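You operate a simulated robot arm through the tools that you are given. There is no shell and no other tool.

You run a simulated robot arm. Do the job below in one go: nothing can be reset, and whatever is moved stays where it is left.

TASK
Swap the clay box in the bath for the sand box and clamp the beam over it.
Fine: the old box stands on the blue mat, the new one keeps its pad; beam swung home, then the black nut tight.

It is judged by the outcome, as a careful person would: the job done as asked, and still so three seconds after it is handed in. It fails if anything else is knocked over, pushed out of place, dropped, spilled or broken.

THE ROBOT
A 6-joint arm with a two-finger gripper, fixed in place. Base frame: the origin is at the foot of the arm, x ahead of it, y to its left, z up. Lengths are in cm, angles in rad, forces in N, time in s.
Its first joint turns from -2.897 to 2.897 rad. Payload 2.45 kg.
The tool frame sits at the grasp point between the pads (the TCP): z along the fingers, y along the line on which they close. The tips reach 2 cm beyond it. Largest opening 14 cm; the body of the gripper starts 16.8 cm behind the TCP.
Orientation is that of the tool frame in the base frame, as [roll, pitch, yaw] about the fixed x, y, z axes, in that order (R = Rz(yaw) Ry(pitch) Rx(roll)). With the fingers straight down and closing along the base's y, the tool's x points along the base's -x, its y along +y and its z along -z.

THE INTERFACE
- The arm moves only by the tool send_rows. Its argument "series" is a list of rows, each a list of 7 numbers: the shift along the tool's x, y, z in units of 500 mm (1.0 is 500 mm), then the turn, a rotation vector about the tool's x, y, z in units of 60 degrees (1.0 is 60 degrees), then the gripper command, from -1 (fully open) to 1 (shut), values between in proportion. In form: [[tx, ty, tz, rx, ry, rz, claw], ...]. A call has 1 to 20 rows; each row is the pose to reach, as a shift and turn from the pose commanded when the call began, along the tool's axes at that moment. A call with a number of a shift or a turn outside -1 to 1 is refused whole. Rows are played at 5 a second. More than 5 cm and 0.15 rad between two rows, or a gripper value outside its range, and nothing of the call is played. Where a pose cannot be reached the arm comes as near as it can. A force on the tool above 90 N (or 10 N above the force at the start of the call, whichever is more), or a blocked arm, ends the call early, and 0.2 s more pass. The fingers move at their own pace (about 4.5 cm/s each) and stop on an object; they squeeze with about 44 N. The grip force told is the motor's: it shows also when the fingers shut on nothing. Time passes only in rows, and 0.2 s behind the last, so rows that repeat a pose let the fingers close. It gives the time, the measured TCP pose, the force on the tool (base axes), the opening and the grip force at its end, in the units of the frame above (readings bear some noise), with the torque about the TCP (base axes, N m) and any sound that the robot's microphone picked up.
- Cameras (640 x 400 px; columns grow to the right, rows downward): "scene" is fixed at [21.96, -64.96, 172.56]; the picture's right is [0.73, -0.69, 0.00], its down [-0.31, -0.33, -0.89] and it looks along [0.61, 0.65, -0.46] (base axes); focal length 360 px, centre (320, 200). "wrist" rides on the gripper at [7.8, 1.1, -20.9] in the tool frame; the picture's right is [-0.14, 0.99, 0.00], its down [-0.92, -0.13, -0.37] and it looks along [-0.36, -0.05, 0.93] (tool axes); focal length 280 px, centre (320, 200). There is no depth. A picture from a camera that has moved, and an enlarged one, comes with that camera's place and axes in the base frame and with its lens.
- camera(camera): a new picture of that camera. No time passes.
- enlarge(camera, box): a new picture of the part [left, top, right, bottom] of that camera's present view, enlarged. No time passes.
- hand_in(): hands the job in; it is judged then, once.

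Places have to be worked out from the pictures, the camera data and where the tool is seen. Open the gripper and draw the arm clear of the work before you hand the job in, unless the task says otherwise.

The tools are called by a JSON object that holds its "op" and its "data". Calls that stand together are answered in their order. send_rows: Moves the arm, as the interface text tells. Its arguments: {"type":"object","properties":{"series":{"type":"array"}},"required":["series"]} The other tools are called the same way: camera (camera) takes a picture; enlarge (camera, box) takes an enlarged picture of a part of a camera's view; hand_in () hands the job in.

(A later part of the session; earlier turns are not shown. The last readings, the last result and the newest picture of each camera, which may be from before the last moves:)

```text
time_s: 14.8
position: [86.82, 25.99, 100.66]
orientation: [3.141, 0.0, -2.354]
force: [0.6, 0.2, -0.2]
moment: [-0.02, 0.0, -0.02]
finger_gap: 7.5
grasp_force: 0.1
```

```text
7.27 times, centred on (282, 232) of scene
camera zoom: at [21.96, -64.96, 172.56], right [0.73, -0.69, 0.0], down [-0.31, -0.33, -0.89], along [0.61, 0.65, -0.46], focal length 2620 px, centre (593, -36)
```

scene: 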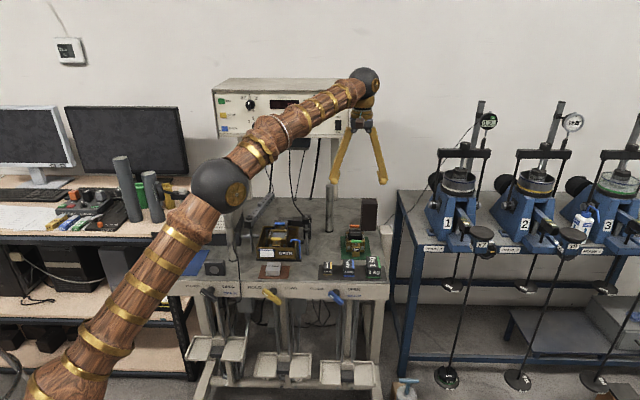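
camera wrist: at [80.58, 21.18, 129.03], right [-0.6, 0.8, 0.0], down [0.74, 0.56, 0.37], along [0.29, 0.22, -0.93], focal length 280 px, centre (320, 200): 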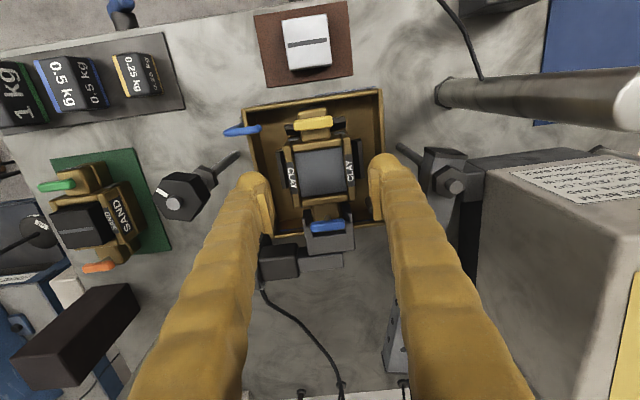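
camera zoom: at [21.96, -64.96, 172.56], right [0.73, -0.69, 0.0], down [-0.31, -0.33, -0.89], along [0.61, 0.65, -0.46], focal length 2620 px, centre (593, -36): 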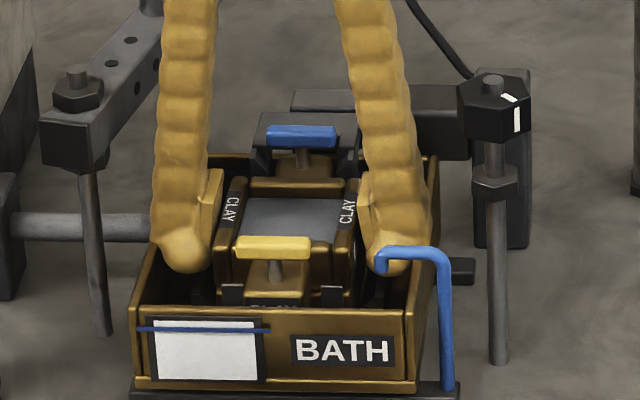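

Now at z=100.66 with no force. I'll go 0.3 cm lower and close on the box flanges.

{"op": "send_rows", "data": {"series": [[0, 0, 0.003, 0, 0, 0, -0.071], [0, 0, 0.006, 0, 0, 0, -0.071], [0, 0, 0.006, 0, 0, 0, 0.0], [0, 0, 0.006, 0, 0, 0, 0.05], [0, 0, 0.006, 0, 0, 0, 0.1], [0, 0, 0.006, 0, 0, 0, 0.2], [0, 0, 0.006, 0, 0, 0, 0.4], [0, 0, 0.006, 0, 0, 0, 1], [0, 0, 0.006, 0, 0, 0, 1], [0, 0, 0.006, 0, 0, 0, 1]]}}

{"op": "enlarge", "data": {"camera": "wrist", "box": [200, 80, 440, 280]}}

```text
time_s: 17.0
position: [86.85, 25.96, 100.37]
orientation: [-3.141, 0.001, -2.354]
force: [0.8, 3.1, 1.2]
moment: [-0.06, 0.03, -0.05]
finger_gap: 6.84
grasp_force: 43.9
```

```text
2.00 times, centred on (320, 180) of wrist
camera zoom: at [80.68, 21.17, 121.37], right [-0.6, 0.8, 0.0], down [0.74, 0.56, 0.37], along [0.29, 0.22, -0.93], focal length 561 px, centre (320, 240)
```

zoom: 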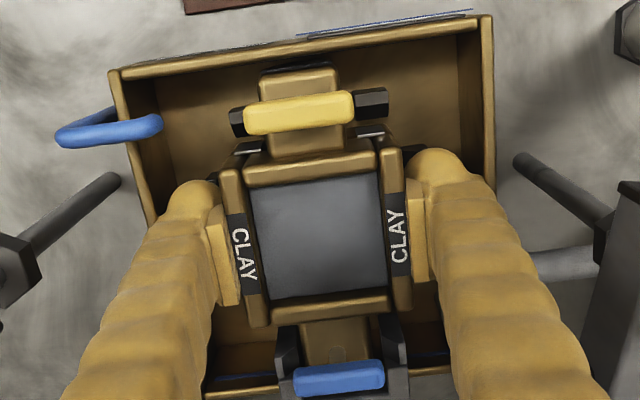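

Gripped (gap 6.84, 44 N). Lifting slowly and straight up, checking the load.

{"op": "send_rows", "data": {"series": [[0, 0, -0.004, 0, 0, 0, 1], [0, 0, -0.008, 0, 0, 0, 1], [0, 0, -0.014, 0, 0, 0, 1], [0, 0, -0.02, 0, 0, 0, 1], [0, 0, -0.02, 0, 0, 0, 1]]}}

{"op": "enlarge", "data": {"camera": "scene", "box": [260, 205, 305, 260]}}

{"op": "enlarge", "data": {"camera": "wrist", "box": [200, 80, 440, 280]}}

```text
time_s: 18.2
position: [86.89, 25.98, 101.39]
orientation: [3.141, 0.0, -2.354]
force: [0.1, -1.0, -7.8]
moment: [-0.03, 0.02, -0.02]
finger_gap: 6.85
grasp_force: 44.2
```

```text
7.27 times, centred on (282, 232) of scene
camera zoom: at [21.96, -64.96, 172.56], right [0.73, -0.69, 0.0], down [-0.31, -0.33, -0.89], along [0.61, 0.65, -0.46], focal length 2620 px, centre (593, -36)
```

zoom: 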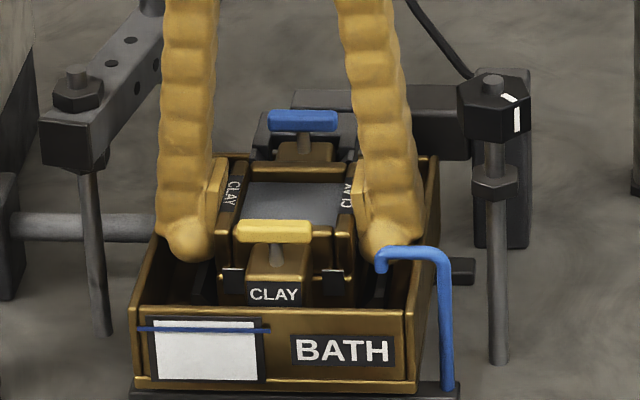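

```text
2.00 times, centred on (320, 180) of wrist
camera zoom: at [80.69, 21.19, 122.32], right [-0.6, 0.8, 0.0], down [0.74, 0.56, 0.37], along [0.29, 0.22, -0.93], focal length 561 px, centre (320, 240)
```

zoom: 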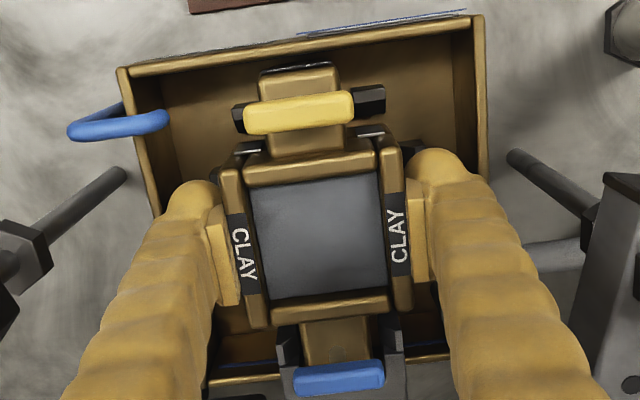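

The box comes up cleanly (about 0.8 kg). Lifting it to z≈124, clear of the beam and posts.

{"op": "send_rows", "data": {"series": [[0, 0, -0.02, 0, 0, 0, 1], [0, 0, -0.05, 0, 0, 0, 1], [0, 0, -0.09, 0, 0, 0, 1], [0, 0, -0.14, 0, 0, 0, 1], [0, 0, -0.19, 0, 0, 0, 1], [0, 0, -0.24, 0, 0, 0, 1], [0, 0, -0.29, 0, 0, 0, 1], [0, 0, -0.34, 0, 0, 0, 1], [0, 0, -0.39, 0, 0, 0, 1], [0, 0, -0.43, 0, 0, 0, 1], [0, 0, -0.455, 0, 0, 0, 1], [0, 0, -0.46, 0, 0, 0, 1]]}}

{"op": "camera", "data": {"camera": "wrist"}}

{"op": "enlarge", "data": {"camera": "scene", "box": [220, 100, 340, 270]}}

```text
time_s: 20.8
position: [86.95, 25.97, 124.43]
orientation: [3.14, 0.003, -2.355]
force: [0.1, 1.1, -7.6]
moment: [-0.02, 0.01, 0.03]
finger_gap: 6.84
grasp_force: 44.2
```

```text
taken
camera wrist: at [80.67, 21.15, 145.36], right [-0.6, 0.8, 0.0], down [0.74, 0.56, 0.37], along [0.29, 0.22, -0.93], focal length 280 px, centre (320, 200)
```

wrist: 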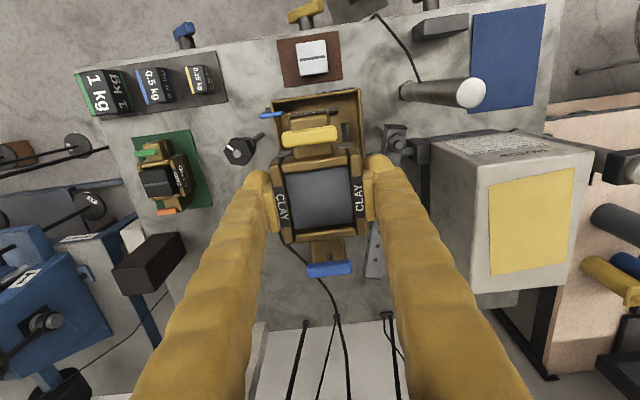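

```text
2.35 times, centred on (280, 185) of scene
camera zoom: at [21.96, -64.96, 172.56], right [0.73, -0.69, 0.0], down [-0.31, -0.33, -0.89], along [0.61, 0.65, -0.46], focal length 848 px, centre (414, 235)
```

zoom: 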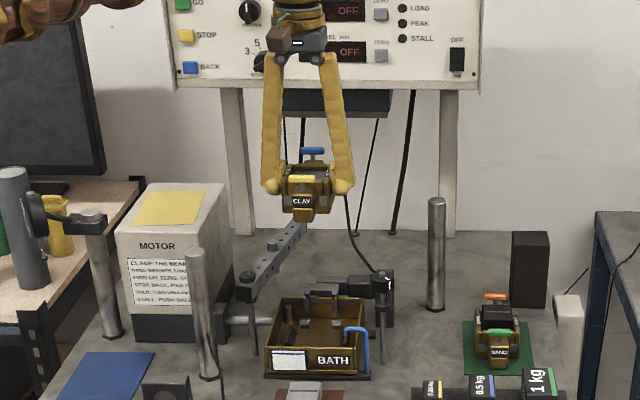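

Box is level and secure. Carrying it over to above the blue mat (centre r≈11.3, d≈72.2).

{"op": "send_rows", "data": {"series": [[0.007, 0.03, 0, 0, 0, 0, 1], [0.022, 0.09, 0, 0, 0, 0, 1], [0.04, 0.165, 0, 0, 0, 0, 1], [0.058, 0.24, 0, 0, 0, 0, 1], [0.076, 0.315, 0, 0, 0, 0, 1], [0.094, 0.39, 0, 0, 0, 0, 1], [0.112, 0.465, 0, 0, 0, 0, 1], [0.13, 0.54, 0, 0, 0, 0, 1], [0.144, 0.595, 0, 0, 0, 0, 1], [0.151, 0.625, 0, 0, 0, 0, 1], [0.1534, 0.635, 0, 0, 0, 0, 1], [0.1534, 0.635, 0, 0, 0, 0, 1]]}}

{"op": "camera", "data": {"camera": "wrist"}}

{"op": "camera", "data": {"camera": "scene"}}

```text
time_s: 23.4
position: [58.98, 43.06, 124.26]
orientation: [3.14, 0.0, -2.354]
force: [0.6, -0.1, -7.9]
moment: [-0.01, 0.02, 0.01]
finger_gap: 6.81
grasp_force: 44.5
```

```text
taken
camera wrist: at [52.77, 38.17, 145.31], right [-0.6, 0.8, 0.0], down [0.74, 0.56, 0.37], along [0.29, 0.22, -0.93], focal length 280 px, centre (320, 200)
```

wrist: 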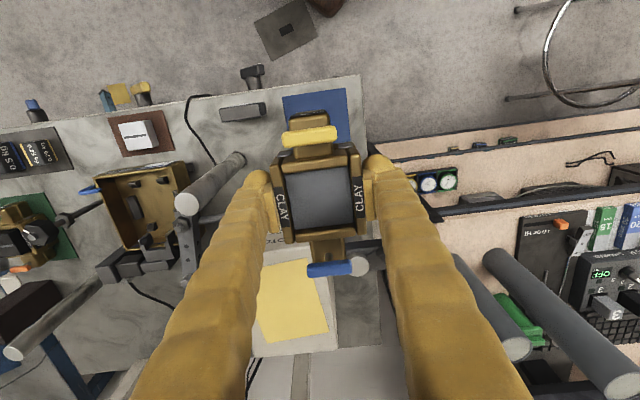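

```text
taken
```

scene: 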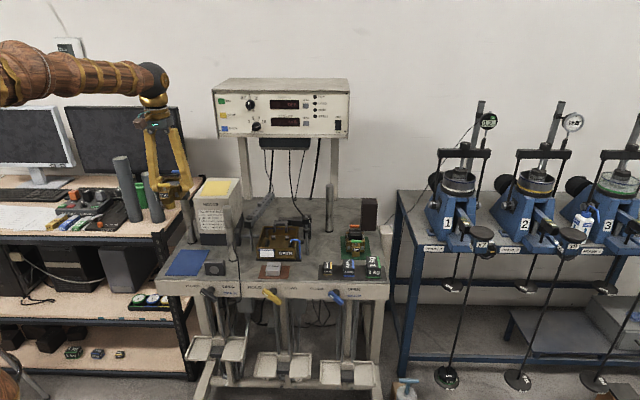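

Box is centred over the mat (mat r 5.9–16.8, d 64.5–79.7). Lowering to just above the mat.

{"op": "send_rows", "data": {"series": [[0, 0, 0.03, 0, 0, 0, 1], [0, 0, 0.08, 0, 0, 0, 1], [0, 0, 0.14, 0, 0, 0, 1], [0, 0, 0.2, 0, 0, 0, 1], [0, 0, 0.26, 0, 0, 0, 1], [0, 0, 0.32, 0, 0, 0, 1], [0, 0, 0.38, 0, 0, 0, 1], [0, 0, 0.43, 0, 0, 0, 1], [0, 0, 0.465, 0, 0, 0, 1], [0, 0, 0.485, 0, 0, 0, 1], [0, 0, 0.485, 0, 0, 0, 1]]}}

{"op": "camera", "data": {"camera": "wrist"}}

{"op": "enlarge", "data": {"camera": "scene", "box": [150, 200, 240, 290]}}

```text
time_s: 25.8
position: [59.07, 43.02, 100.01]
orientation: [3.141, 0.0, -2.354]
force: [-0.2, 0.1, -6.8]
moment: [-0.01, 0.0, -0.01]
finger_gap: 6.81
grasp_force: 44.2
```

```text
taken
camera wrist: at [52.81, 38.18, 120.99], right [-0.6, 0.8, 0.0], down [0.74, 0.56, 0.37], along [0.29, 0.22, -0.93], focal length 280 px, centre (320, 200)
```

wrist: 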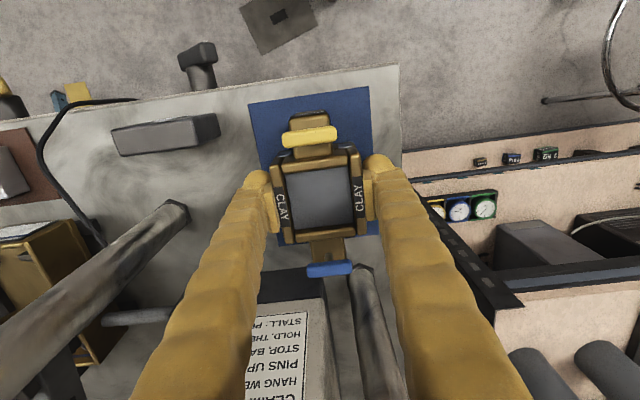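

```text
4.44 times, centred on (195, 245) of scene
camera zoom: at [21.96, -64.96, 172.56], right [0.73, -0.69, 0.0], down [-0.31, -0.33, -0.89], along [0.61, 0.65, -0.46], focal length 1601 px, centre (876, 0)
```

zoom: 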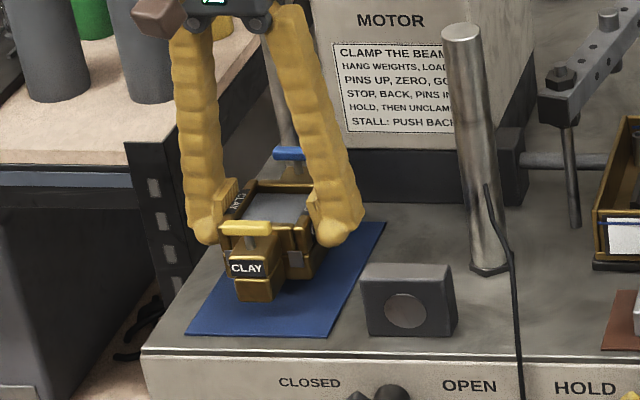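

Now lowering gently, watching for the weight to come off.

{"op": "send_rows", "data": {"series": [[0, 0, 0.006, 0, 0, 0, 1], [0, 0, 0.012, 0, 0, 0, 1], [0, 0, 0.018, 0, 0, 0, 1], [0, 0, 0.022, 0, 0, 0, 1], [0, 0, 0.024, 0, 0, 0, 1]]}}

{"op": "send_rows", "data": {"series": [[0, 0, 0.002, 0, 0, 0, 1], [0, 0, 0.005, 0, 0, 0, 1]]}}

{"op": "send_rows", "data": {"series": [[0, 0, 0.002, 0, 0, 0, 1], [0, 0, 0.004, 0, 0, 0, 1]]}}

{"op": "enlarge", "data": {"camera": "scene", "box": [160, 210, 230, 290]}}

```text
time_s: 27.0
position: [59.1, 42.93, 98.95]
orientation: [-3.14, 0.003, -2.354]
force: [-0.5, -0.1, -6.8]
moment: [0.04, -0.02, 0.0]
finger_gap: 6.79
grasp_force: 44.5
```

```text
time_s: 27.6
position: [59.01, 43.01, 98.65]
orientation: [-3.14, 0.002, -2.354]
force: [0.0, -0.3, -7.3]
moment: [0.02, 0.05, 0.03]
finger_gap: 6.8
grasp_force: 43.9
```

```text
time_s: 28.2
position: [59.06, 43.01, 98.49]
orientation: [-3.141, 0.001, -2.354]
force: [0.5, -0.3, -7.8]
moment: [0.0, -0.02, 0.0]
finger_gap: 6.79
grasp_force: 44.4
```

```text
5.00 times, centred on (195, 250) of scene
camera zoom: at [21.96, -64.96, 172.56], right [0.73, -0.69, 0.0], down [-0.31, -0.33, -0.89], along [0.61, 0.65, -0.46], focal length 1801 px, centre (945, -50)
```

zoom: 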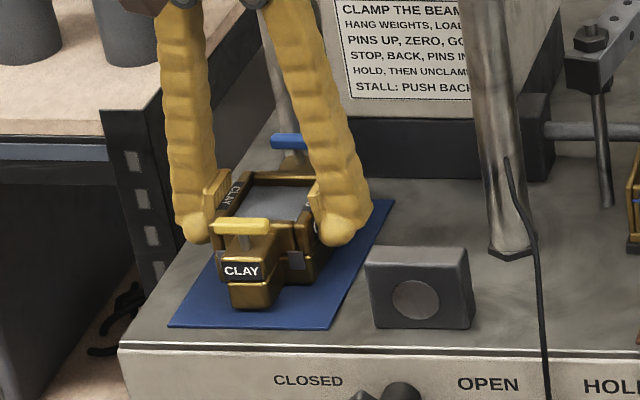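

Still hanging freely (full weight on the tool). Continue in 0.15 cm steps.

{"op": "send_rows", "data": {"series": [[0, 0, 0.002, 0, 0, 0, 1], [0, 0, 0.004, 0, 0, 0, 1]]}}

{"op": "send_rows", "data": {"series": [[0, 0, 0.002, 0, 0, 0, 1], [0, 0, 0.003, 0, 0, 0, 1]]}}

{"op": "send_rows", "data": {"series": [[0, 0, 0.002, 0, 0, 0, 1], [0, 0, 0.003, 0, 0, 0, 1]]}}

```text
time_s: 28.8
position: [58.95, 43.03, 98.21]
orientation: [3.141, -0.001, -2.356]
force: [-0.3, -0.6, -6.8]
moment: [0.0, -0.04, -0.04]
finger_gap: 6.78
grasp_force: 43.9
```

```text
time_s: 29.4
position: [59.01, 42.92, 98.22]
orientation: [-3.141, 0.002, -2.355]
force: [-13.0, -7.9, 22.4]
moment: [0.61, -0.74, 0.05]
finger_gap: 6.8
grasp_force: 43.7
```

```text
time_s: 30.0
position: [59.05, 42.96, 98.24]
orientation: [-3.14, 0.002, -2.354]
force: [-4.8, -8.5, 47.8]
moment: [-0.48, 0.44, 0.05]
finger_gap: 6.83
grasp_force: 44.2
```

Touched down at z≈98.2 (now pressing). I'll ease up a little, then open the fingers slightly.

{"op": "send_rows", "data": {"series": [[0, 0, -0.003, 0, 0, 0, 1], [0, 0, -0.004, 0, 0, 0, 1]]}}

```text
time_s: 30.6
position: [59.07, 42.89, 98.1]
orientation: [3.14, 0.001, -2.355]
force: [8.5, 7.1, 8.7]
moment: [0.12, -0.29, 0.05]
finger_gap: 6.84
grasp_force: 44.2
```

Force is nearly balanced; opening the fingers gently to about 8.2 cm.

{"op": "send_rows", "data": {"series": [[0, 0, 0, 0, 0, 0, 0.0], [0, 0, 0, 0, 0, 0, -0.1], [0, 0, 0, 0, 0, 0, -0.18], [0, 0, 0, 0, 0, 0, -0.18]]}}

{"op": "enlarge", "data": {"camera": "scene", "box": [160, 210, 230, 290]}}

{"op": "camera", "data": {"camera": "wrist"}}

```text
time_s: 31.6
position: [59.01, 42.95, 98.25]
orientation: [3.141, 0.0, -2.355]
force: [1.5, -0.4, 0.2]
moment: [0.02, 0.01, 0.01]
finger_gap: 8.25
grasp_force: 0.1
```

```text
5.00 times, centred on (195, 250) of scene
camera zoom: at [21.96, -64.96, 172.56], right [0.73, -0.69, 0.0], down [-0.31, -0.33, -0.89], along [0.61, 0.65, -0.46], focal length 1801 px, centre (945, -50)
```

zoom: 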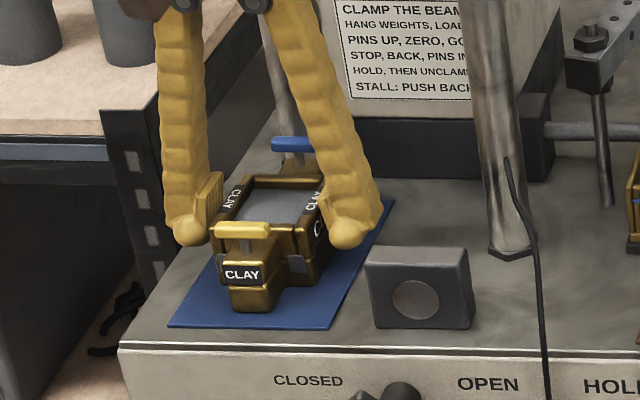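

```text
taken
camera wrist: at [52.78, 38.14, 119.11], right [-0.6, 0.8, 0.0], down [0.74, 0.56, 0.37], along [0.29, 0.22, -0.93], focal length 280 px, centre (320, 200)
```

wrist: 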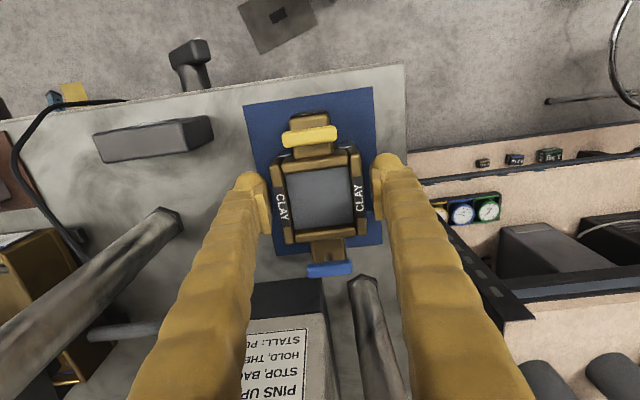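

The clay box stands on the blue mat. Raising the gripper straight up.

{"op": "send_rows", "data": {"series": [[0, 0, -0.02, 0, 0, 0, -0.2], [0, 0, -0.06, 0, 0, 0, -0.2], [0, 0, -0.14, 0, 0, 0, -0.2], [0, 0, -0.23, 0, 0, 0, -0.2], [0, 0, -0.32, 0, 0, 0, -0.2], [0, 0, -0.41, 0, 0, 0, -0.2], [0, 0, -0.5, 0, 0, 0, -0.2], [0, 0, -0.51, 0, 0, 0, -0.2]]}}

{"op": "enlarge", "data": {"camera": "scene", "box": [160, 210, 230, 290]}}

{"op": "enlarge", "data": {"camera": "scene", "box": [255, 215, 310, 265]}}

{"op": "camera", "data": {"camera": "wrist"}}

```text
time_s: 33.4
position: [58.96, 42.82, 123.82]
orientation: [-3.141, 0.004, -2.354]
force: [0.8, -0.5, -0.9]
moment: [-0.01, 0.01, -0.01]
finger_gap: 8.39
grasp_force: 0.0
```

```text
5.00 times, centred on (195, 250) of scene
camera zoom: at [21.96, -64.96, 172.56], right [0.73, -0.69, 0.0], down [-0.31, -0.33, -0.89], along [0.61, 0.65, -0.46], focal length 1801 px, centre (945, -50)
```

zoom: 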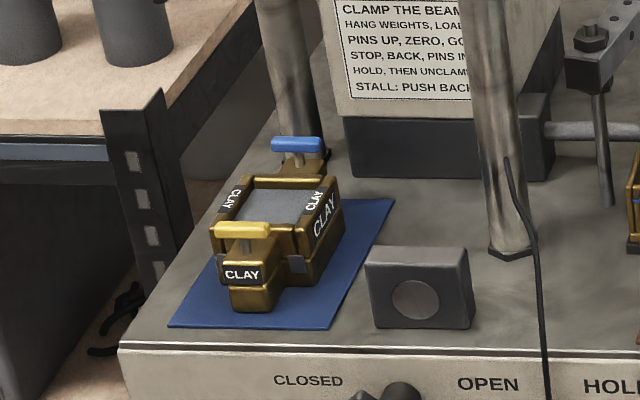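

```text
8.00 times, centred on (282, 240) of scene
camera zoom: at [21.96, -64.96, 172.56], right [0.73, -0.69, 0.0], down [-0.31, -0.33, -0.89], along [0.61, 0.65, -0.46], focal length 2882 px, centre (620, -120)
```

zoom: 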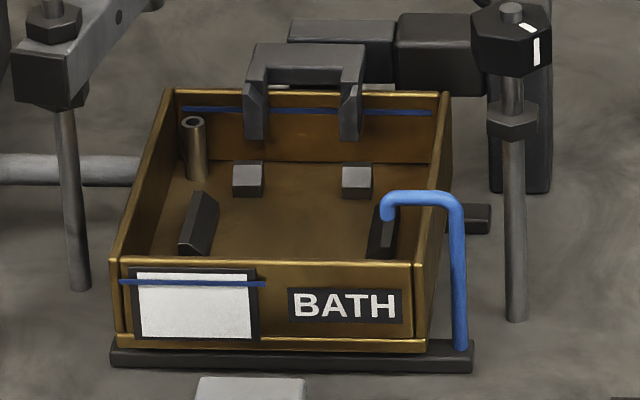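

```text
taken
camera wrist: at [52.74, 38.11, 144.72], right [-0.6, 0.8, 0.0], down [0.74, 0.56, 0.37], along [0.29, 0.22, -0.93], focal length 280 px, centre (320, 200)
```

wrist: 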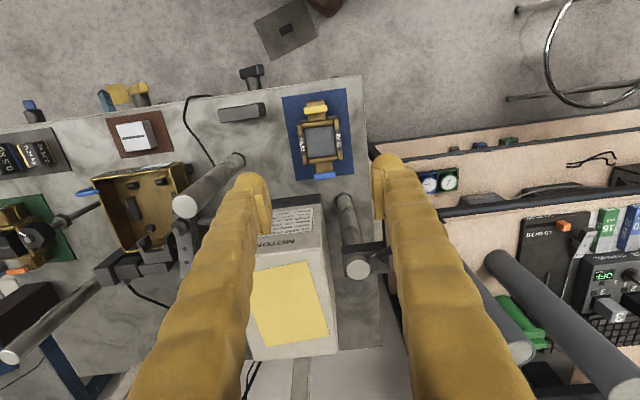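

The empty bath shows chamfered guides that self-centre the box. Now moving back across, pausing over the bath for a look at the seat.

{"op": "send_rows", "data": {"series": [[-0.01, -0.06, 0, 0, 0, 0, -0.2], [-0.025, -0.15, 0, 0, 0, 0, -0.2], [-0.04, -0.24, 0, 0, 0, 0, -0.2], [-0.055, -0.33, 0, 0, 0, 0, -0.2], [-0.07, -0.42, 0, 0, 0, 0, -0.2], [-0.085, -0.51, 0, 0, 0, 0, -0.2], [-0.1, -0.6, 0, 0, 0, 0, -0.2], [-0.15, -0.634, 0, 0, 0, 0, -0.2], [-0.15, -0.634, 0, 0, 0, 0, -0.2]]}}

{"op": "camera", "data": {"camera": "wrist"}}

{"op": "enlarge", "data": {"camera": "wrist", "box": [240, 60, 390, 190]}}

```text
time_s: 35.4
position: [86.69, 25.74, 123.69]
orientation: [3.14, 0.002, -2.356]
force: [0.1, 0.0, -0.3]
moment: [-0.02, -0.01, -0.01]
finger_gap: 8.4
grasp_force: 0.0
```

```text
taken
camera wrist: at [80.51, 20.98, 144.67], right [-0.6, 0.8, 0.0], down [0.74, 0.56, 0.37], along [0.29, 0.22, -0.93], focal length 280 px, centre (320, 200)
```

wrist: 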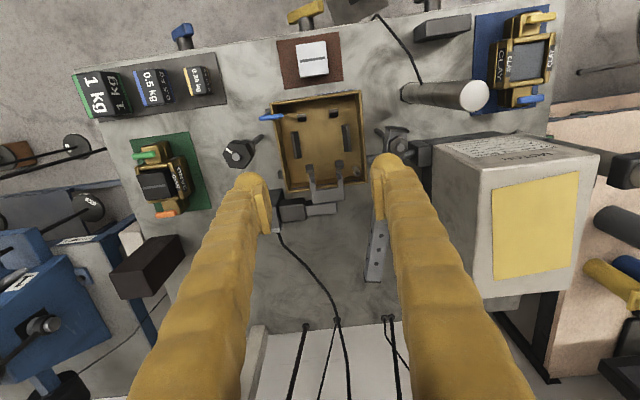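

```text
3.08 times, centred on (315, 125) of wrist
camera zoom: at [80.51, 20.98, 144.67], right [-0.6, 0.8, 0.0], down [0.74, 0.56, 0.37], along [0.29, 0.22, -0.93], focal length 863 px, centre (335, 431)
```

zoom: 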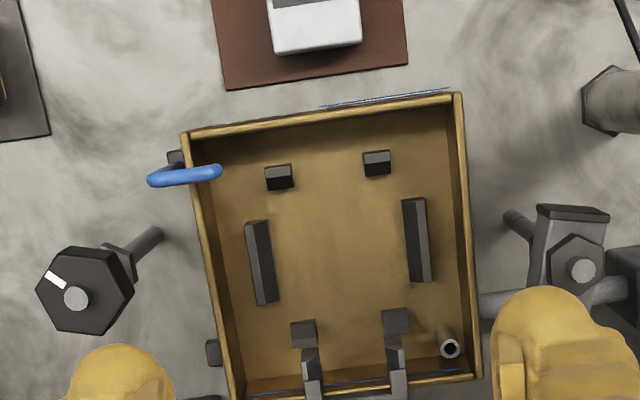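

Seat centre is r≈43.0, d≈79.95, with about 0.3 cm clearance and lead-in chamfers. Moving over the sand box and lowering to z≈108 for alignment.

{"op": "send_rows", "data": {"series": [[-0.01, -0.08, 0, 0, 0, 0, -0.143], [-0.02, -0.17, 0, 0, 0, 0, -0.143], [-0.03, -0.26, 0, 0, 0, 0, -0.143], [-0.04, -0.35, 0, 0, 0, 0, -0.143], [-0.05, -0.44, 0, 0, 0, 0, -0.143], [-0.06, -0.52, 0, 0, 0, 0, -0.143], [-0.065, -0.564, 0, 0, 0, 0, -0.143], [-0.065, -0.564, 0.08, 0, 0, 0, -0.143], [-0.065, -0.564, 0.17, 0, 0, 0, -0.143], [-0.065, -0.564, 0.26, 0, 0, 0, -0.143], [-0.065, -0.564, 0.31, 0, 0, 0, -0.143], [-0.065, -0.564, 0.31, 0, 0, 0, -0.143]]}}

{"op": "camera", "data": {"camera": "wrist"}}

{"op": "enlarge", "data": {"camera": "wrist", "box": [200, 80, 440, 280]}}

{"op": "enlarge", "data": {"camera": "scene", "box": [320, 190, 390, 270]}}

```text
time_s: 38.0
position: [108.93, 8.22, 108.17]
orientation: [-3.141, 0.002, -2.353]
force: [0.1, -0.3, -0.1]
moment: [0.02, 0.02, 0.04]
finger_gap: 8.01
grasp_force: 0.0
```

```text
taken
camera wrist: at [102.7, 3.39, 129.13], right [-0.6, 0.8, 0.0], down [0.74, 0.56, 0.37], along [0.29, 0.22, -0.93], focal length 280 px, centre (320, 200)
```

wrist: 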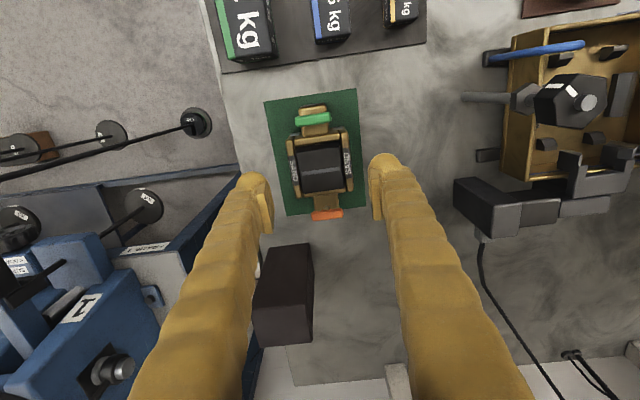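

```text
2.00 times, centred on (320, 180) of wrist
camera zoom: at [102.7, 3.39, 129.13], right [-0.6, 0.8, 0.0], down [0.74, 0.56, 0.37], along [0.29, 0.22, -0.93], focal length 561 px, centre (320, 240)
```

zoom: 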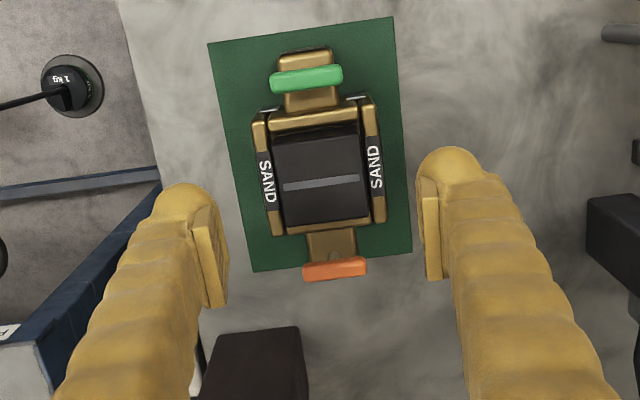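

```text
5.00 times, centred on (355, 230) of scene
camera zoom: at [21.96, -64.96, 172.56], right [0.73, -0.69, 0.0], down [-0.31, -0.33, -0.89], along [0.61, 0.65, -0.46], focal length 1801 px, centre (145, 50)
```

zoom: 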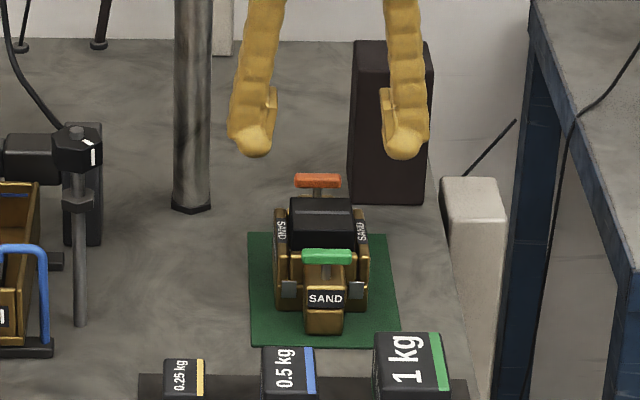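

Sand box centre measured r≈71.24, d≈82.76, square to the table. Lowering to z≈100.5 (same relative height as an earlier clay view) to compare alignment.

{"op": "send_rows", "data": {"series": [[0.001, 0, 0.03, 0, 0, 0, -0.114], [0.002, 0, 0.07, 0, 0, 0, -0.114], [0.002, 0, 0.11, 0, 0, 0, -0.114], [0.002, 0, 0.14, 0, 0, 0, -0.114], [0.002, 0, 0.153, 0, 0, 0, -0.114], [0.002, 0, 0.153, 0, 0, 0, -0.114]]}}

{"op": "enlarge", "data": {"camera": "wrist", "box": [200, 80, 440, 280]}}

{"op": "enlarge", "data": {"camera": "scene", "box": [330, 210, 380, 265]}}

```text
time_s: 39.4
position: [109.01, 8.1, 100.6]
orientation: [-3.14, 0.001, -2.355]
force: [-0.1, -1.5, 0.4]
moment: [-0.04, -0.02, -0.02]
finger_gap: 7.79
grasp_force: 0.1
```

```text
2.00 times, centred on (320, 180) of wrist
camera zoom: at [102.71, 3.38, 121.48], right [-0.6, 0.8, 0.0], down [0.74, 0.56, 0.37], along [0.29, 0.22, -0.93], focal length 561 px, centre (320, 240)
```

zoom: 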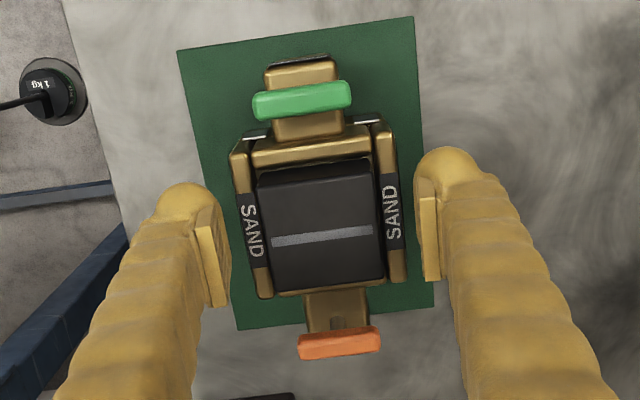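

```text
7.27 times, centred on (355, 238) of scene
camera zoom: at [21.96, -64.96, 172.56], right [0.73, -0.69, 0.0], down [-0.31, -0.33, -0.89], along [0.61, 0.65, -0.46], focal length 2620 px, centre (66, -73)
```

zoom: 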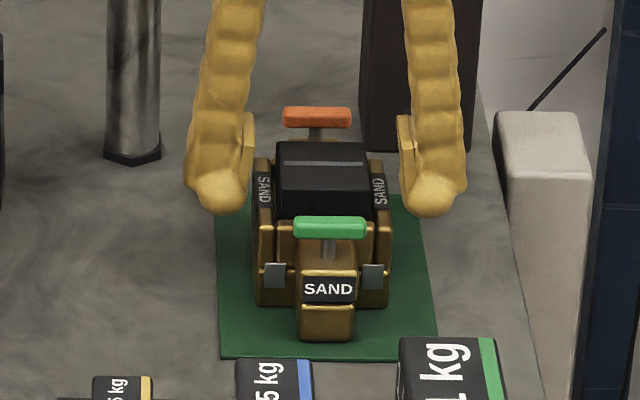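

Sand box sits ~0.13 cm nearer the front than the clay did in the same view; I'll shift for that, descend to z≈98.2 and check before closing.

{"op": "send_rows", "data": {"series": [[0.0026, -0.001, 0.008, 0, 0, 0, -0.1], [0.0026, -0.001, 0.018, 0, 0, 0, -0.1], [0.0026, -0.001, 0.028, 0, 0, 0, -0.1], [0.0026, -0.001, 0.038, 0, 0, 0, -0.1], [0.0026, -0.001, 0.047, 0, 0, 0, -0.1], [0.0026, -0.001, 0.047, 0, 0, 0, -0.1]]}}

{"op": "enlarge", "data": {"camera": "wrist", "box": [200, 80, 440, 280]}}

{"op": "enlarge", "data": {"camera": "scene", "box": [330, 210, 380, 265]}}

```text
time_s: 40.8
position: [108.95, 8.0, 98.17]
orientation: [3.14, 0.0, -2.354]
force: [-0.9, -0.2, -0.2]
moment: [0.01, -0.01, -0.01]
finger_gap: 7.68
grasp_force: 0.0
```

```text
2.00 times, centred on (320, 180) of wrist
camera zoom: at [102.65, 3.25, 119.12], right [-0.6, 0.8, 0.0], down [0.74, 0.56, 0.37], along [0.29, 0.22, -0.93], focal length 561 px, centre (320, 240)
```

zoom: 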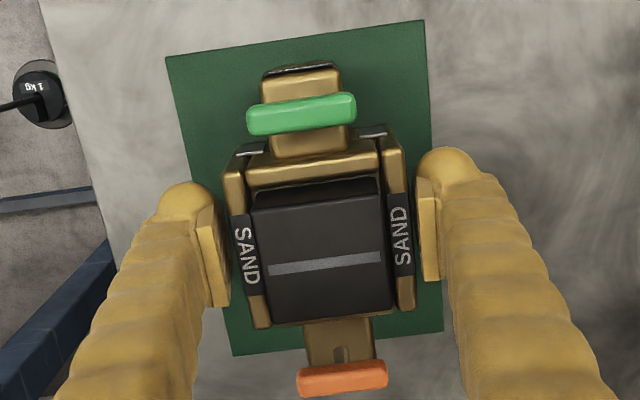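

```text
7.27 times, centred on (355, 238) of scene
camera zoom: at [21.96, -64.96, 172.56], right [0.73, -0.69, 0.0], down [-0.31, -0.33, -0.89], along [0.61, 0.65, -0.46], focal length 2620 px, centre (66, -73)
```

zoom: 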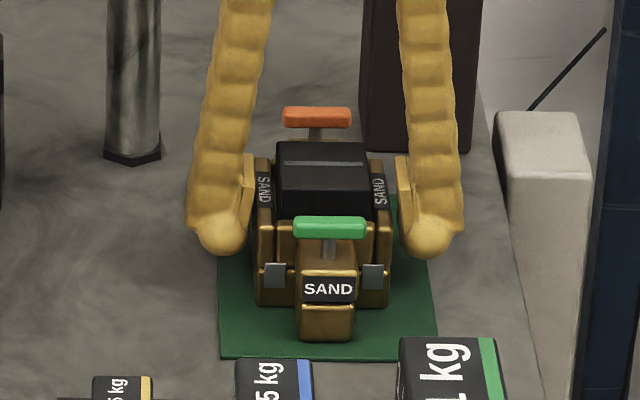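

Alignment matches the clay grip view. Closing gently.

{"op": "send_rows", "data": {"series": [[0, 0, 0, 0, 0, 0, -0.05], [0, 0, 0, 0, 0, 0, 0.0], [0, 0, 0, 0, 0, 0, 0.04], [0, 0, 0, 0, 0, 0, 0.1], [0, 0, 0, 0, 0, 0, 0.2], [0, 0, 0, 0, 0, 0, 0.5], [0, 0, 0, 0, 0, 0, 1], [0, 0, 0, 0, 0, 0, 1], [0, 0, 0, 0, 0, 0, 1]]}}

{"op": "enlarge", "data": {"camera": "wrist", "box": [200, 80, 440, 280]}}

```text
time_s: 42.8
position: [109.0, 8.12, 98.23]
orientation: [3.141, 0.002, -2.353]
force: [-4.1, 12.0, 2.8]
moment: [-0.07, 0.0, -0.06]
finger_gap: 6.79
grasp_force: 43.7
```

```text
2.00 times, centred on (320, 180) of wrist
camera zoom: at [102.65, 3.27, 119.15], right [-0.6, 0.8, 0.0], down [0.74, 0.56, 0.37], along [0.29, 0.22, -0.93], focal length 561 px, centre (320, 240)
```

zoom: 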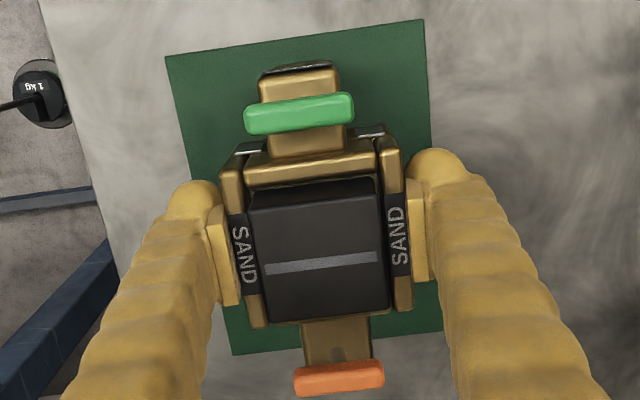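

Sand box gripped (gap 6.79), and it matches the clay grip pose. Lifting slowly.

{"op": "send_rows", "data": {"series": [[0, 0, -0.003, 0, 0, 0, 1], [0, 0, -0.008, 0, 0, 0, 1], [0, 0, -0.014, 0, 0, 0, 1], [0, 0, -0.02, 0, 0, 0, 1], [0, 0, -0.02, 0, 0, 0, 1]]}}

{"op": "enlarge", "data": {"camera": "scene", "box": [330, 210, 380, 265]}}

```text
time_s: 44.0
position: [108.87, 8.14, 99.1]
orientation: [3.14, -0.001, -2.355]
force: [-0.8, 0.4, -11.3]
moment: [-0.03, -0.02, 0.05]
finger_gap: 6.77
grasp_force: 44.2
```

```text
7.27 times, centred on (355, 238) of scene
camera zoom: at [21.96, -64.96, 172.56], right [0.73, -0.69, 0.0], down [-0.31, -0.33, -0.89], along [0.61, 0.65, -0.46], focal length 2620 px, centre (66, -73)
```

zoom: 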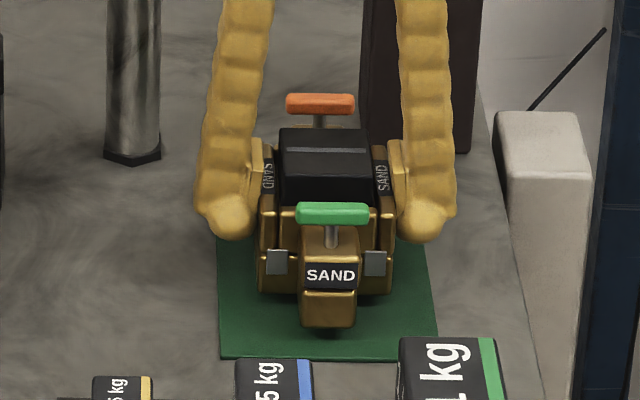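

Lifted clean, about 1.15 kg, pad in place. Raising to z≈119 smoothly.

{"op": "send_rows", "data": {"series": [[0, 0, -0.01, 0, 0, 0, 1], [0, 0, -0.03, 0, 0, 0, 1], [0, 0, -0.06, 0, 0, 0, 1], [0, 0, -0.095, 0, 0, 0, 1], [0, 0, -0.135, 0, 0, 0, 1], [0, 0, -0.175, 0, 0, 0, 1], [0, 0, -0.215, 0, 0, 0, 1], [0, 0, -0.255, 0, 0, 0, 1], [0, 0, -0.295, 0, 0, 0, 1], [0, 0, -0.335, 0, 0, 0, 1], [0, 0, -0.37, 0, 0, 0, 1], [0, 0, -0.395, 0, 0, 0, 1], [0, 0, -0.408, 0, 0, 0, 1], [0, 0, -0.41, 0, 0, 0, 1]]}}

{"op": "camera", "data": {"camera": "wrist"}}

{"op": "enlarge", "data": {"camera": "scene", "box": [230, 130, 400, 270]}}

```text
time_s: 47.0
position: [108.9, 8.06, 119.74]
orientation: [-3.142, 0.0, -2.356]
force: [0.3, -0.7, -12.0]
moment: [0.0, 0.05, -0.01]
finger_gap: 6.73
grasp_force: 44.5
```

```text
taken
camera wrist: at [102.67, 3.25, 140.66], right [-0.6, 0.8, 0.0], down [0.74, 0.56, 0.37], along [0.29, 0.22, -0.93], focal length 280 px, centre (320, 200)
```

wrist: 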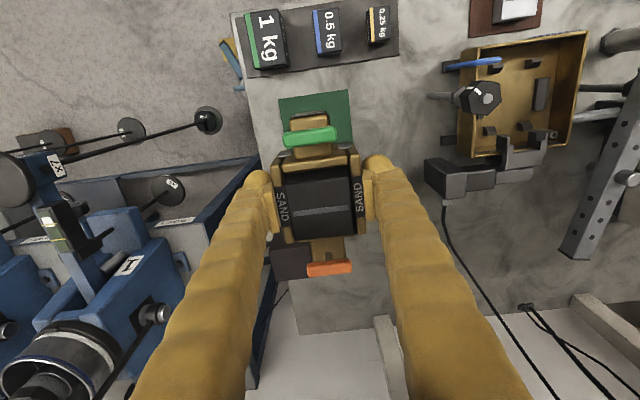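

```text
2.86 times, centred on (315, 200) of scene
camera zoom: at [21.96, -64.96, 172.56], right [0.73, -0.69, 0.0], down [-0.31, -0.33, -0.89], along [0.61, 0.65, -0.46], focal length 1029 px, centre (334, 200)
```

zoom: 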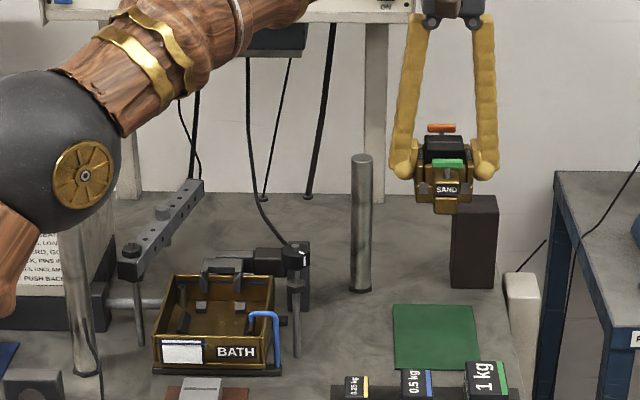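

Carrying it level to above the bath seat (r 43.08, d 79.85).

{"op": "send_rows", "data": {"series": [[0.001, 0.01, 0, 0, 0, 0, 1], [0.004, 0.04, 0, 0, 0, 0, 1], [0.008, 0.08, 0, 0, 0, 0, 1], [0.013, 0.13, 0, 0, 0, 0, 1], [0.019, 0.19, 0, 0, 0, 0, 1], [0.025, 0.25, 0, 0, 0, 0, 1], [0.031, 0.31, 0, 0, 0, 0, 1], [0.037, 0.37, 0, 0, 0, 0, 1], [0.043, 0.43, 0, 0, 0, 0, 1], [0.0485, 0.485, 0, 0, 0, 0, 1], [0.0525, 0.525, 0, 0, 0, 0, 1], [0.0555, 0.55, 0, 0, 0, 0, 1], [0.0572, 0.5644, 0, 0, 0, 0, 1], [0.0572, 0.5644, 0, 0, 0, 0, 1]]}}

{"op": "camera", "data": {"camera": "wrist"}}

{"op": "enlarge", "data": {"camera": "scene", "box": [230, 130, 340, 270]}}

```text
time_s: 50.0
position: [86.97, 26.04, 119.73]
orientation: [-3.141, -0.001, -2.353]
force: [-0.7, -0.3, -11.1]
moment: [-0.03, 0.01, 0.01]
finger_gap: 6.77
grasp_force: 44.1
```

```text
taken
camera wrist: at [80.64, 21.22, 140.64], right [-0.6, 0.8, 0.0], down [0.74, 0.56, 0.37], along [0.29, 0.22, -0.93], focal length 280 px, centre (320, 200)
```

wrist: 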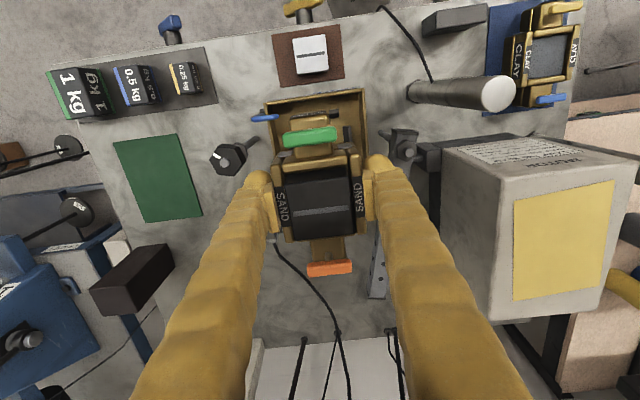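

```text
2.86 times, centred on (285, 200) of scene
camera zoom: at [21.96, -64.96, 172.56], right [0.73, -0.69, 0.0], down [-0.31, -0.33, -0.89], along [0.61, 0.65, -0.46], focal length 1029 px, centre (420, 200)
```

zoom: 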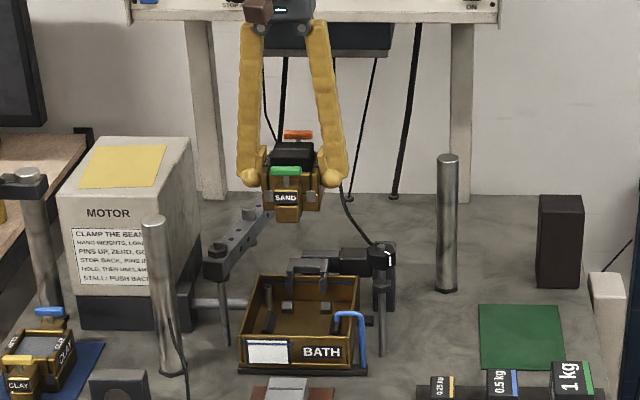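

Positioned within 0.05 cm of the clay's grip location. Descending toward the seat, slowing down before the guides.

{"op": "send_rows", "data": {"series": [[0, -0.0005, 0.015, 0, 0, 0, 1], [0, -0.001, 0.045, 0, 0, 0, 1], [0, -0.001, 0.085, 0, 0, 0, 1], [0, -0.001, 0.13, 0, 0, 0, 1], [0, -0.001, 0.175, 0, 0, 0, 1], [0, -0.001, 0.22, 0, 0, 0, 1], [0, -0.001, 0.26, 0, 0, 0, 1], [0, -0.001, 0.295, 0, 0, 0, 1], [0, -0.001, 0.315, 0, 0, 0, 1], [0, -0.001, 0.325, 0, 0, 0, 1], [0, -0.001, 0.325, 0, 0, 0, 1]]}}

{"op": "enlarge", "data": {"camera": "scene", "box": [255, 205, 310, 265]}}

{"op": "enlarge", "data": {"camera": "wrist", "box": [200, 80, 440, 280]}}

```text
time_s: 52.4
position: [86.98, 25.81, 103.37]
orientation: [3.141, 0.001, -2.353]
force: [-0.5, 0.1, -11.4]
moment: [-0.03, 0.02, 0.01]
finger_gap: 6.77
grasp_force: 43.9
```

```text
6.67 times, centred on (282, 235) of scene
camera zoom: at [21.96, -64.96, 172.56], right [0.73, -0.69, 0.0], down [-0.31, -0.33, -0.89], along [0.61, 0.65, -0.46], focal length 2402 px, centre (570, -33)
```

zoom: 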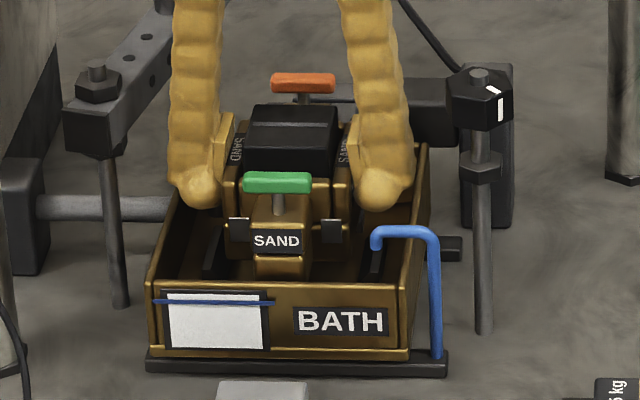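

```text
2.00 times, centred on (320, 180) of wrist
camera zoom: at [80.65, 21.1, 124.4], right [-0.6, 0.8, 0.0], down [0.74, 0.56, 0.37], along [0.29, 0.22, -0.93], focal length 561 px, centre (320, 240)
```

zoom: 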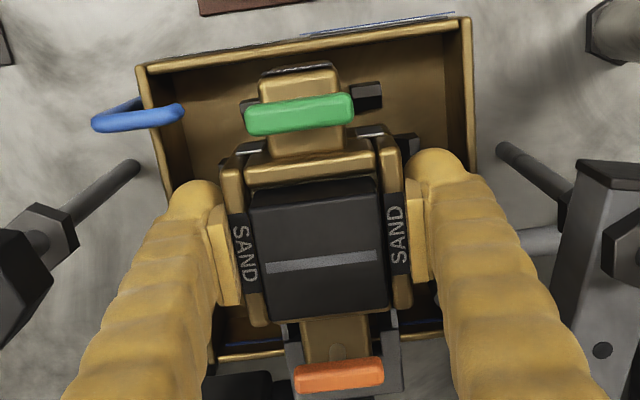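

Good. Lowering in small steps with force checks.

{"op": "send_rows", "data": {"series": [[-0.001, 0, 0.008, 0, 0, 0, 1], [-0.001, 0, 0.016, 0, 0, 0, 1], [-0.001, 0, 0.024, 0, 0, 0, 1], [-0.001, 0, 0.032, 0, 0, 0, 1], [-0.001, 0, 0.036, 0, 0, 0, 1]]}}

{"op": "send_rows", "data": {"series": [[0, 0, 0.003, 0, 0, 0, 1], [0, 0, 0.006, 0, 0, 0, 1], [0, 0, 0.01, 0, 0, 0, 1]]}}

{"op": "send_rows", "data": {"series": [[0, 0, 0.002, 0, 0, 0, 1], [0, 0, 0.004, 0, 0, 0, 1], [0, 0, 0.006, 0, 0, 0, 1]]}}

```text
time_s: 53.6
position: [86.96, 25.9, 101.64]
orientation: [3.141, 0.0, -2.354]
force: [-1.3, -0.6, -11.0]
moment: [-0.01, 0.04, 0.0]
finger_gap: 6.76
grasp_force: 43.9
```

```text
time_s: 54.4
position: [87.08, 25.99, 101.19]
orientation: [-3.141, -0.001, -2.354]
force: [-0.1, -0.1, -11.1]
moment: [-0.02, -0.01, -0.01]
finger_gap: 6.78
grasp_force: 43.9
```

```text
time_s: 55.2
position: [87.07, 25.98, 100.74]
orientation: [-3.14, 0.0, -2.354]
force: [0.3, 1.0, -11.5]
moment: [0.01, -0.02, -0.04]
finger_gap: 6.77
grasp_force: 44.2
```

Still hanging free at 100.74; seat expected near 100.4. Continuing with finer steps.

{"op": "send_rows", "data": {"series": [[0, 0, 0.002, 0, 0, 0, 1], [0, 0, 0.004, 0, 0, 0, 1]]}}

{"op": "send_rows", "data": {"series": [[0, 0, 0.001, 0, 0, 0, 1], [0, 0, 0.002, 0, 0, 0, 1]]}}

{"op": "send_rows", "data": {"series": [[0, 0, 0.001, 0, 0, 0, 1], [0, 0, 0.002, 0, 0, 0, 1]]}}

```text
time_s: 55.8
position: [87.06, 26.02, 100.74]
orientation: [-3.139, 0.004, -2.355]
force: [-5.5, 0.9, 6.2]
moment: [0.87, -0.49, 0.25]
finger_gap: 6.77
grasp_force: 44.3
```

```text
time_s: 56.4
position: [86.99, 25.92, 100.75]
orientation: [3.141, 0.005, -2.354]
force: [-10.4, -2.0, 36.8]
moment: [-0.47, 0.83, -0.01]
finger_gap: 6.78
grasp_force: 44.4
```

```text
time_s: 57.0
position: [87.03, 25.96, 100.57]
orientation: [-3.141, 0.003, -2.354]
force: [-5.8, -1.2, 47.8]
moment: [-0.38, 0.57, 0.02]
finger_gap: 6.8
grasp_force: 43.8
```

Contact at about z≈100.6, 0.2 above the expected seat. Let me look before releasing.

{"op": "enlarge", "data": {"camera": "scene", "box": [262, 215, 302, 260]}}

{"op": "enlarge", "data": {"camera": "wrist", "box": [200, 80, 440, 280]}}

```text
8.89 times, centred on (282, 238) of scene
camera zoom: at [21.96, -64.96, 172.56], right [0.73, -0.69, 0.0], down [-0.31, -0.33, -0.89], along [0.61, 0.65, -0.46], focal length 3202 px, centre (658, -133)
```

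zoom: 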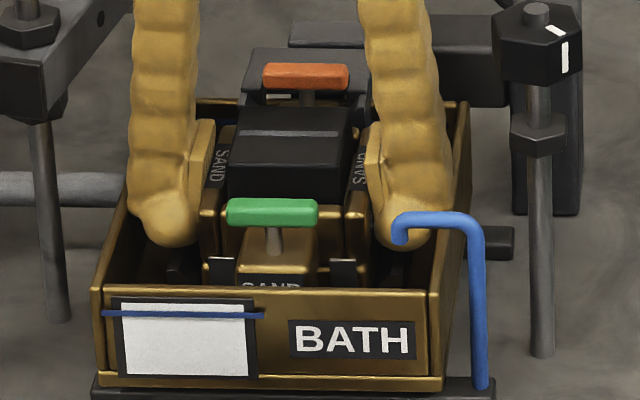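

```text
2.00 times, centred on (320, 180) of wrist
camera zoom: at [80.72, 21.18, 121.51], right [-0.6, 0.8, 0.0], down [0.74, 0.56, 0.37], along [0.3, 0.22, -0.93], focal length 561 px, centre (320, 240)
```

zoom: 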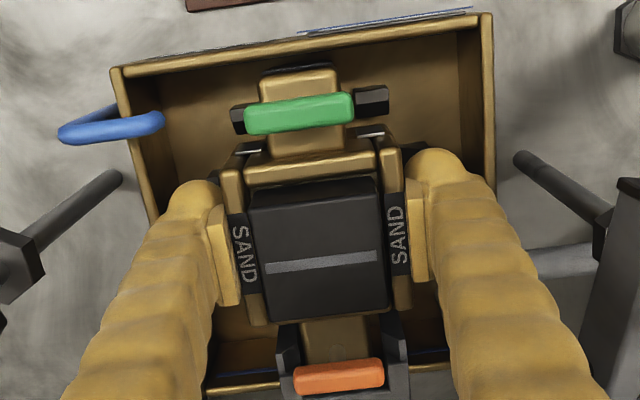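

It's seated or within ~0.1 cm of it. I'll ease the downward push to near zero, then release slowly so the chamfers can settle it.

{"op": "send_rows", "data": {"series": [[0, 0, -0.002, 0, 0, 0, 1], [0, 0, -0.003, 0, 0, 0, 1]]}}

```text
time_s: 57.6
position: [86.94, 25.95, 100.63]
orientation: [3.141, 0.003, -2.354]
force: [5.4, 3.7, 32.4]
moment: [-0.27, 0.01, 0.09]
finger_gap: 6.8
grasp_force: 44.1
```

{"op": "send_rows", "data": {"series": [[0, 0, -0.0015, 0, 0, 0, 1], [0, 0, -0.003, 0, 0, 0, 1]]}}

```text
time_s: 58.2
position: [86.93, 26.04, 100.66]
orientation: [3.141, -0.002, -2.355]
force: [3.6, 1.8, 0.3]
moment: [0.32, -0.68, -0.01]
finger_gap: 6.81
grasp_force: 43.9
```

Weight is now carried by the bath. Opening the fingers slightly.

{"op": "send_rows", "data": {"series": [[0, 0, 0, 0, 0, 0, 0.0], [0, 0, 0, 0, 0, 0, -0.04], [0, 0, 0, 0, 0, 0, -0.1], [0, 0, 0, 0, 0, 0, -0.1]]}}

{"op": "enlarge", "data": {"camera": "scene", "box": [262, 215, 302, 260]}}

{"op": "enlarge", "data": {"camera": "wrist", "box": [200, 80, 440, 280]}}

```text
time_s: 59.2
position: [86.99, 26.0, 100.73]
orientation: [3.141, 0.0, -2.356]
force: [-3.0, 1.5, -2.4]
moment: [0.09, 0.07, -0.13]
finger_gap: 7.48
grasp_force: 0.0
```

```text
8.89 times, centred on (282, 238) of scene
camera zoom: at [21.96, -64.96, 172.56], right [0.73, -0.69, 0.0], down [-0.31, -0.33, -0.89], along [0.61, 0.65, -0.46], focal length 3202 px, centre (658, -133)
```

zoom: 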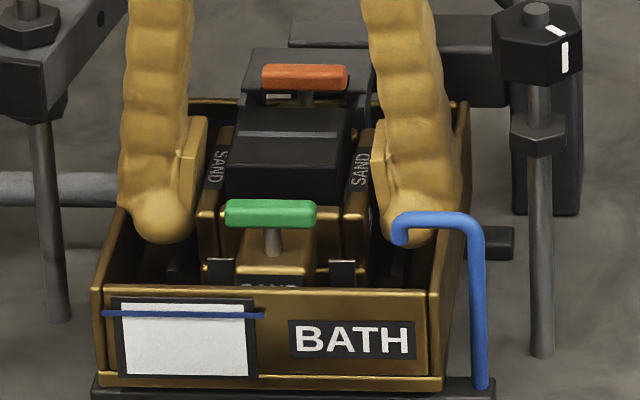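

```text
2.00 times, centred on (320, 180) of wrist
camera zoom: at [80.71, 21.19, 121.67], right [-0.6, 0.8, 0.0], down [0.74, 0.56, 0.37], along [0.29, 0.22, -0.93], focal length 561 px, centre (320, 240)
```

zoom: 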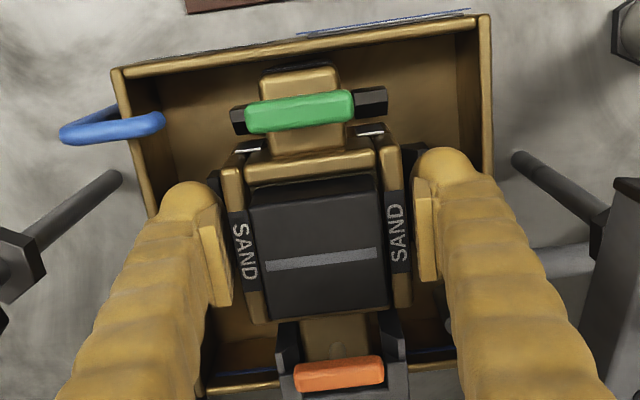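

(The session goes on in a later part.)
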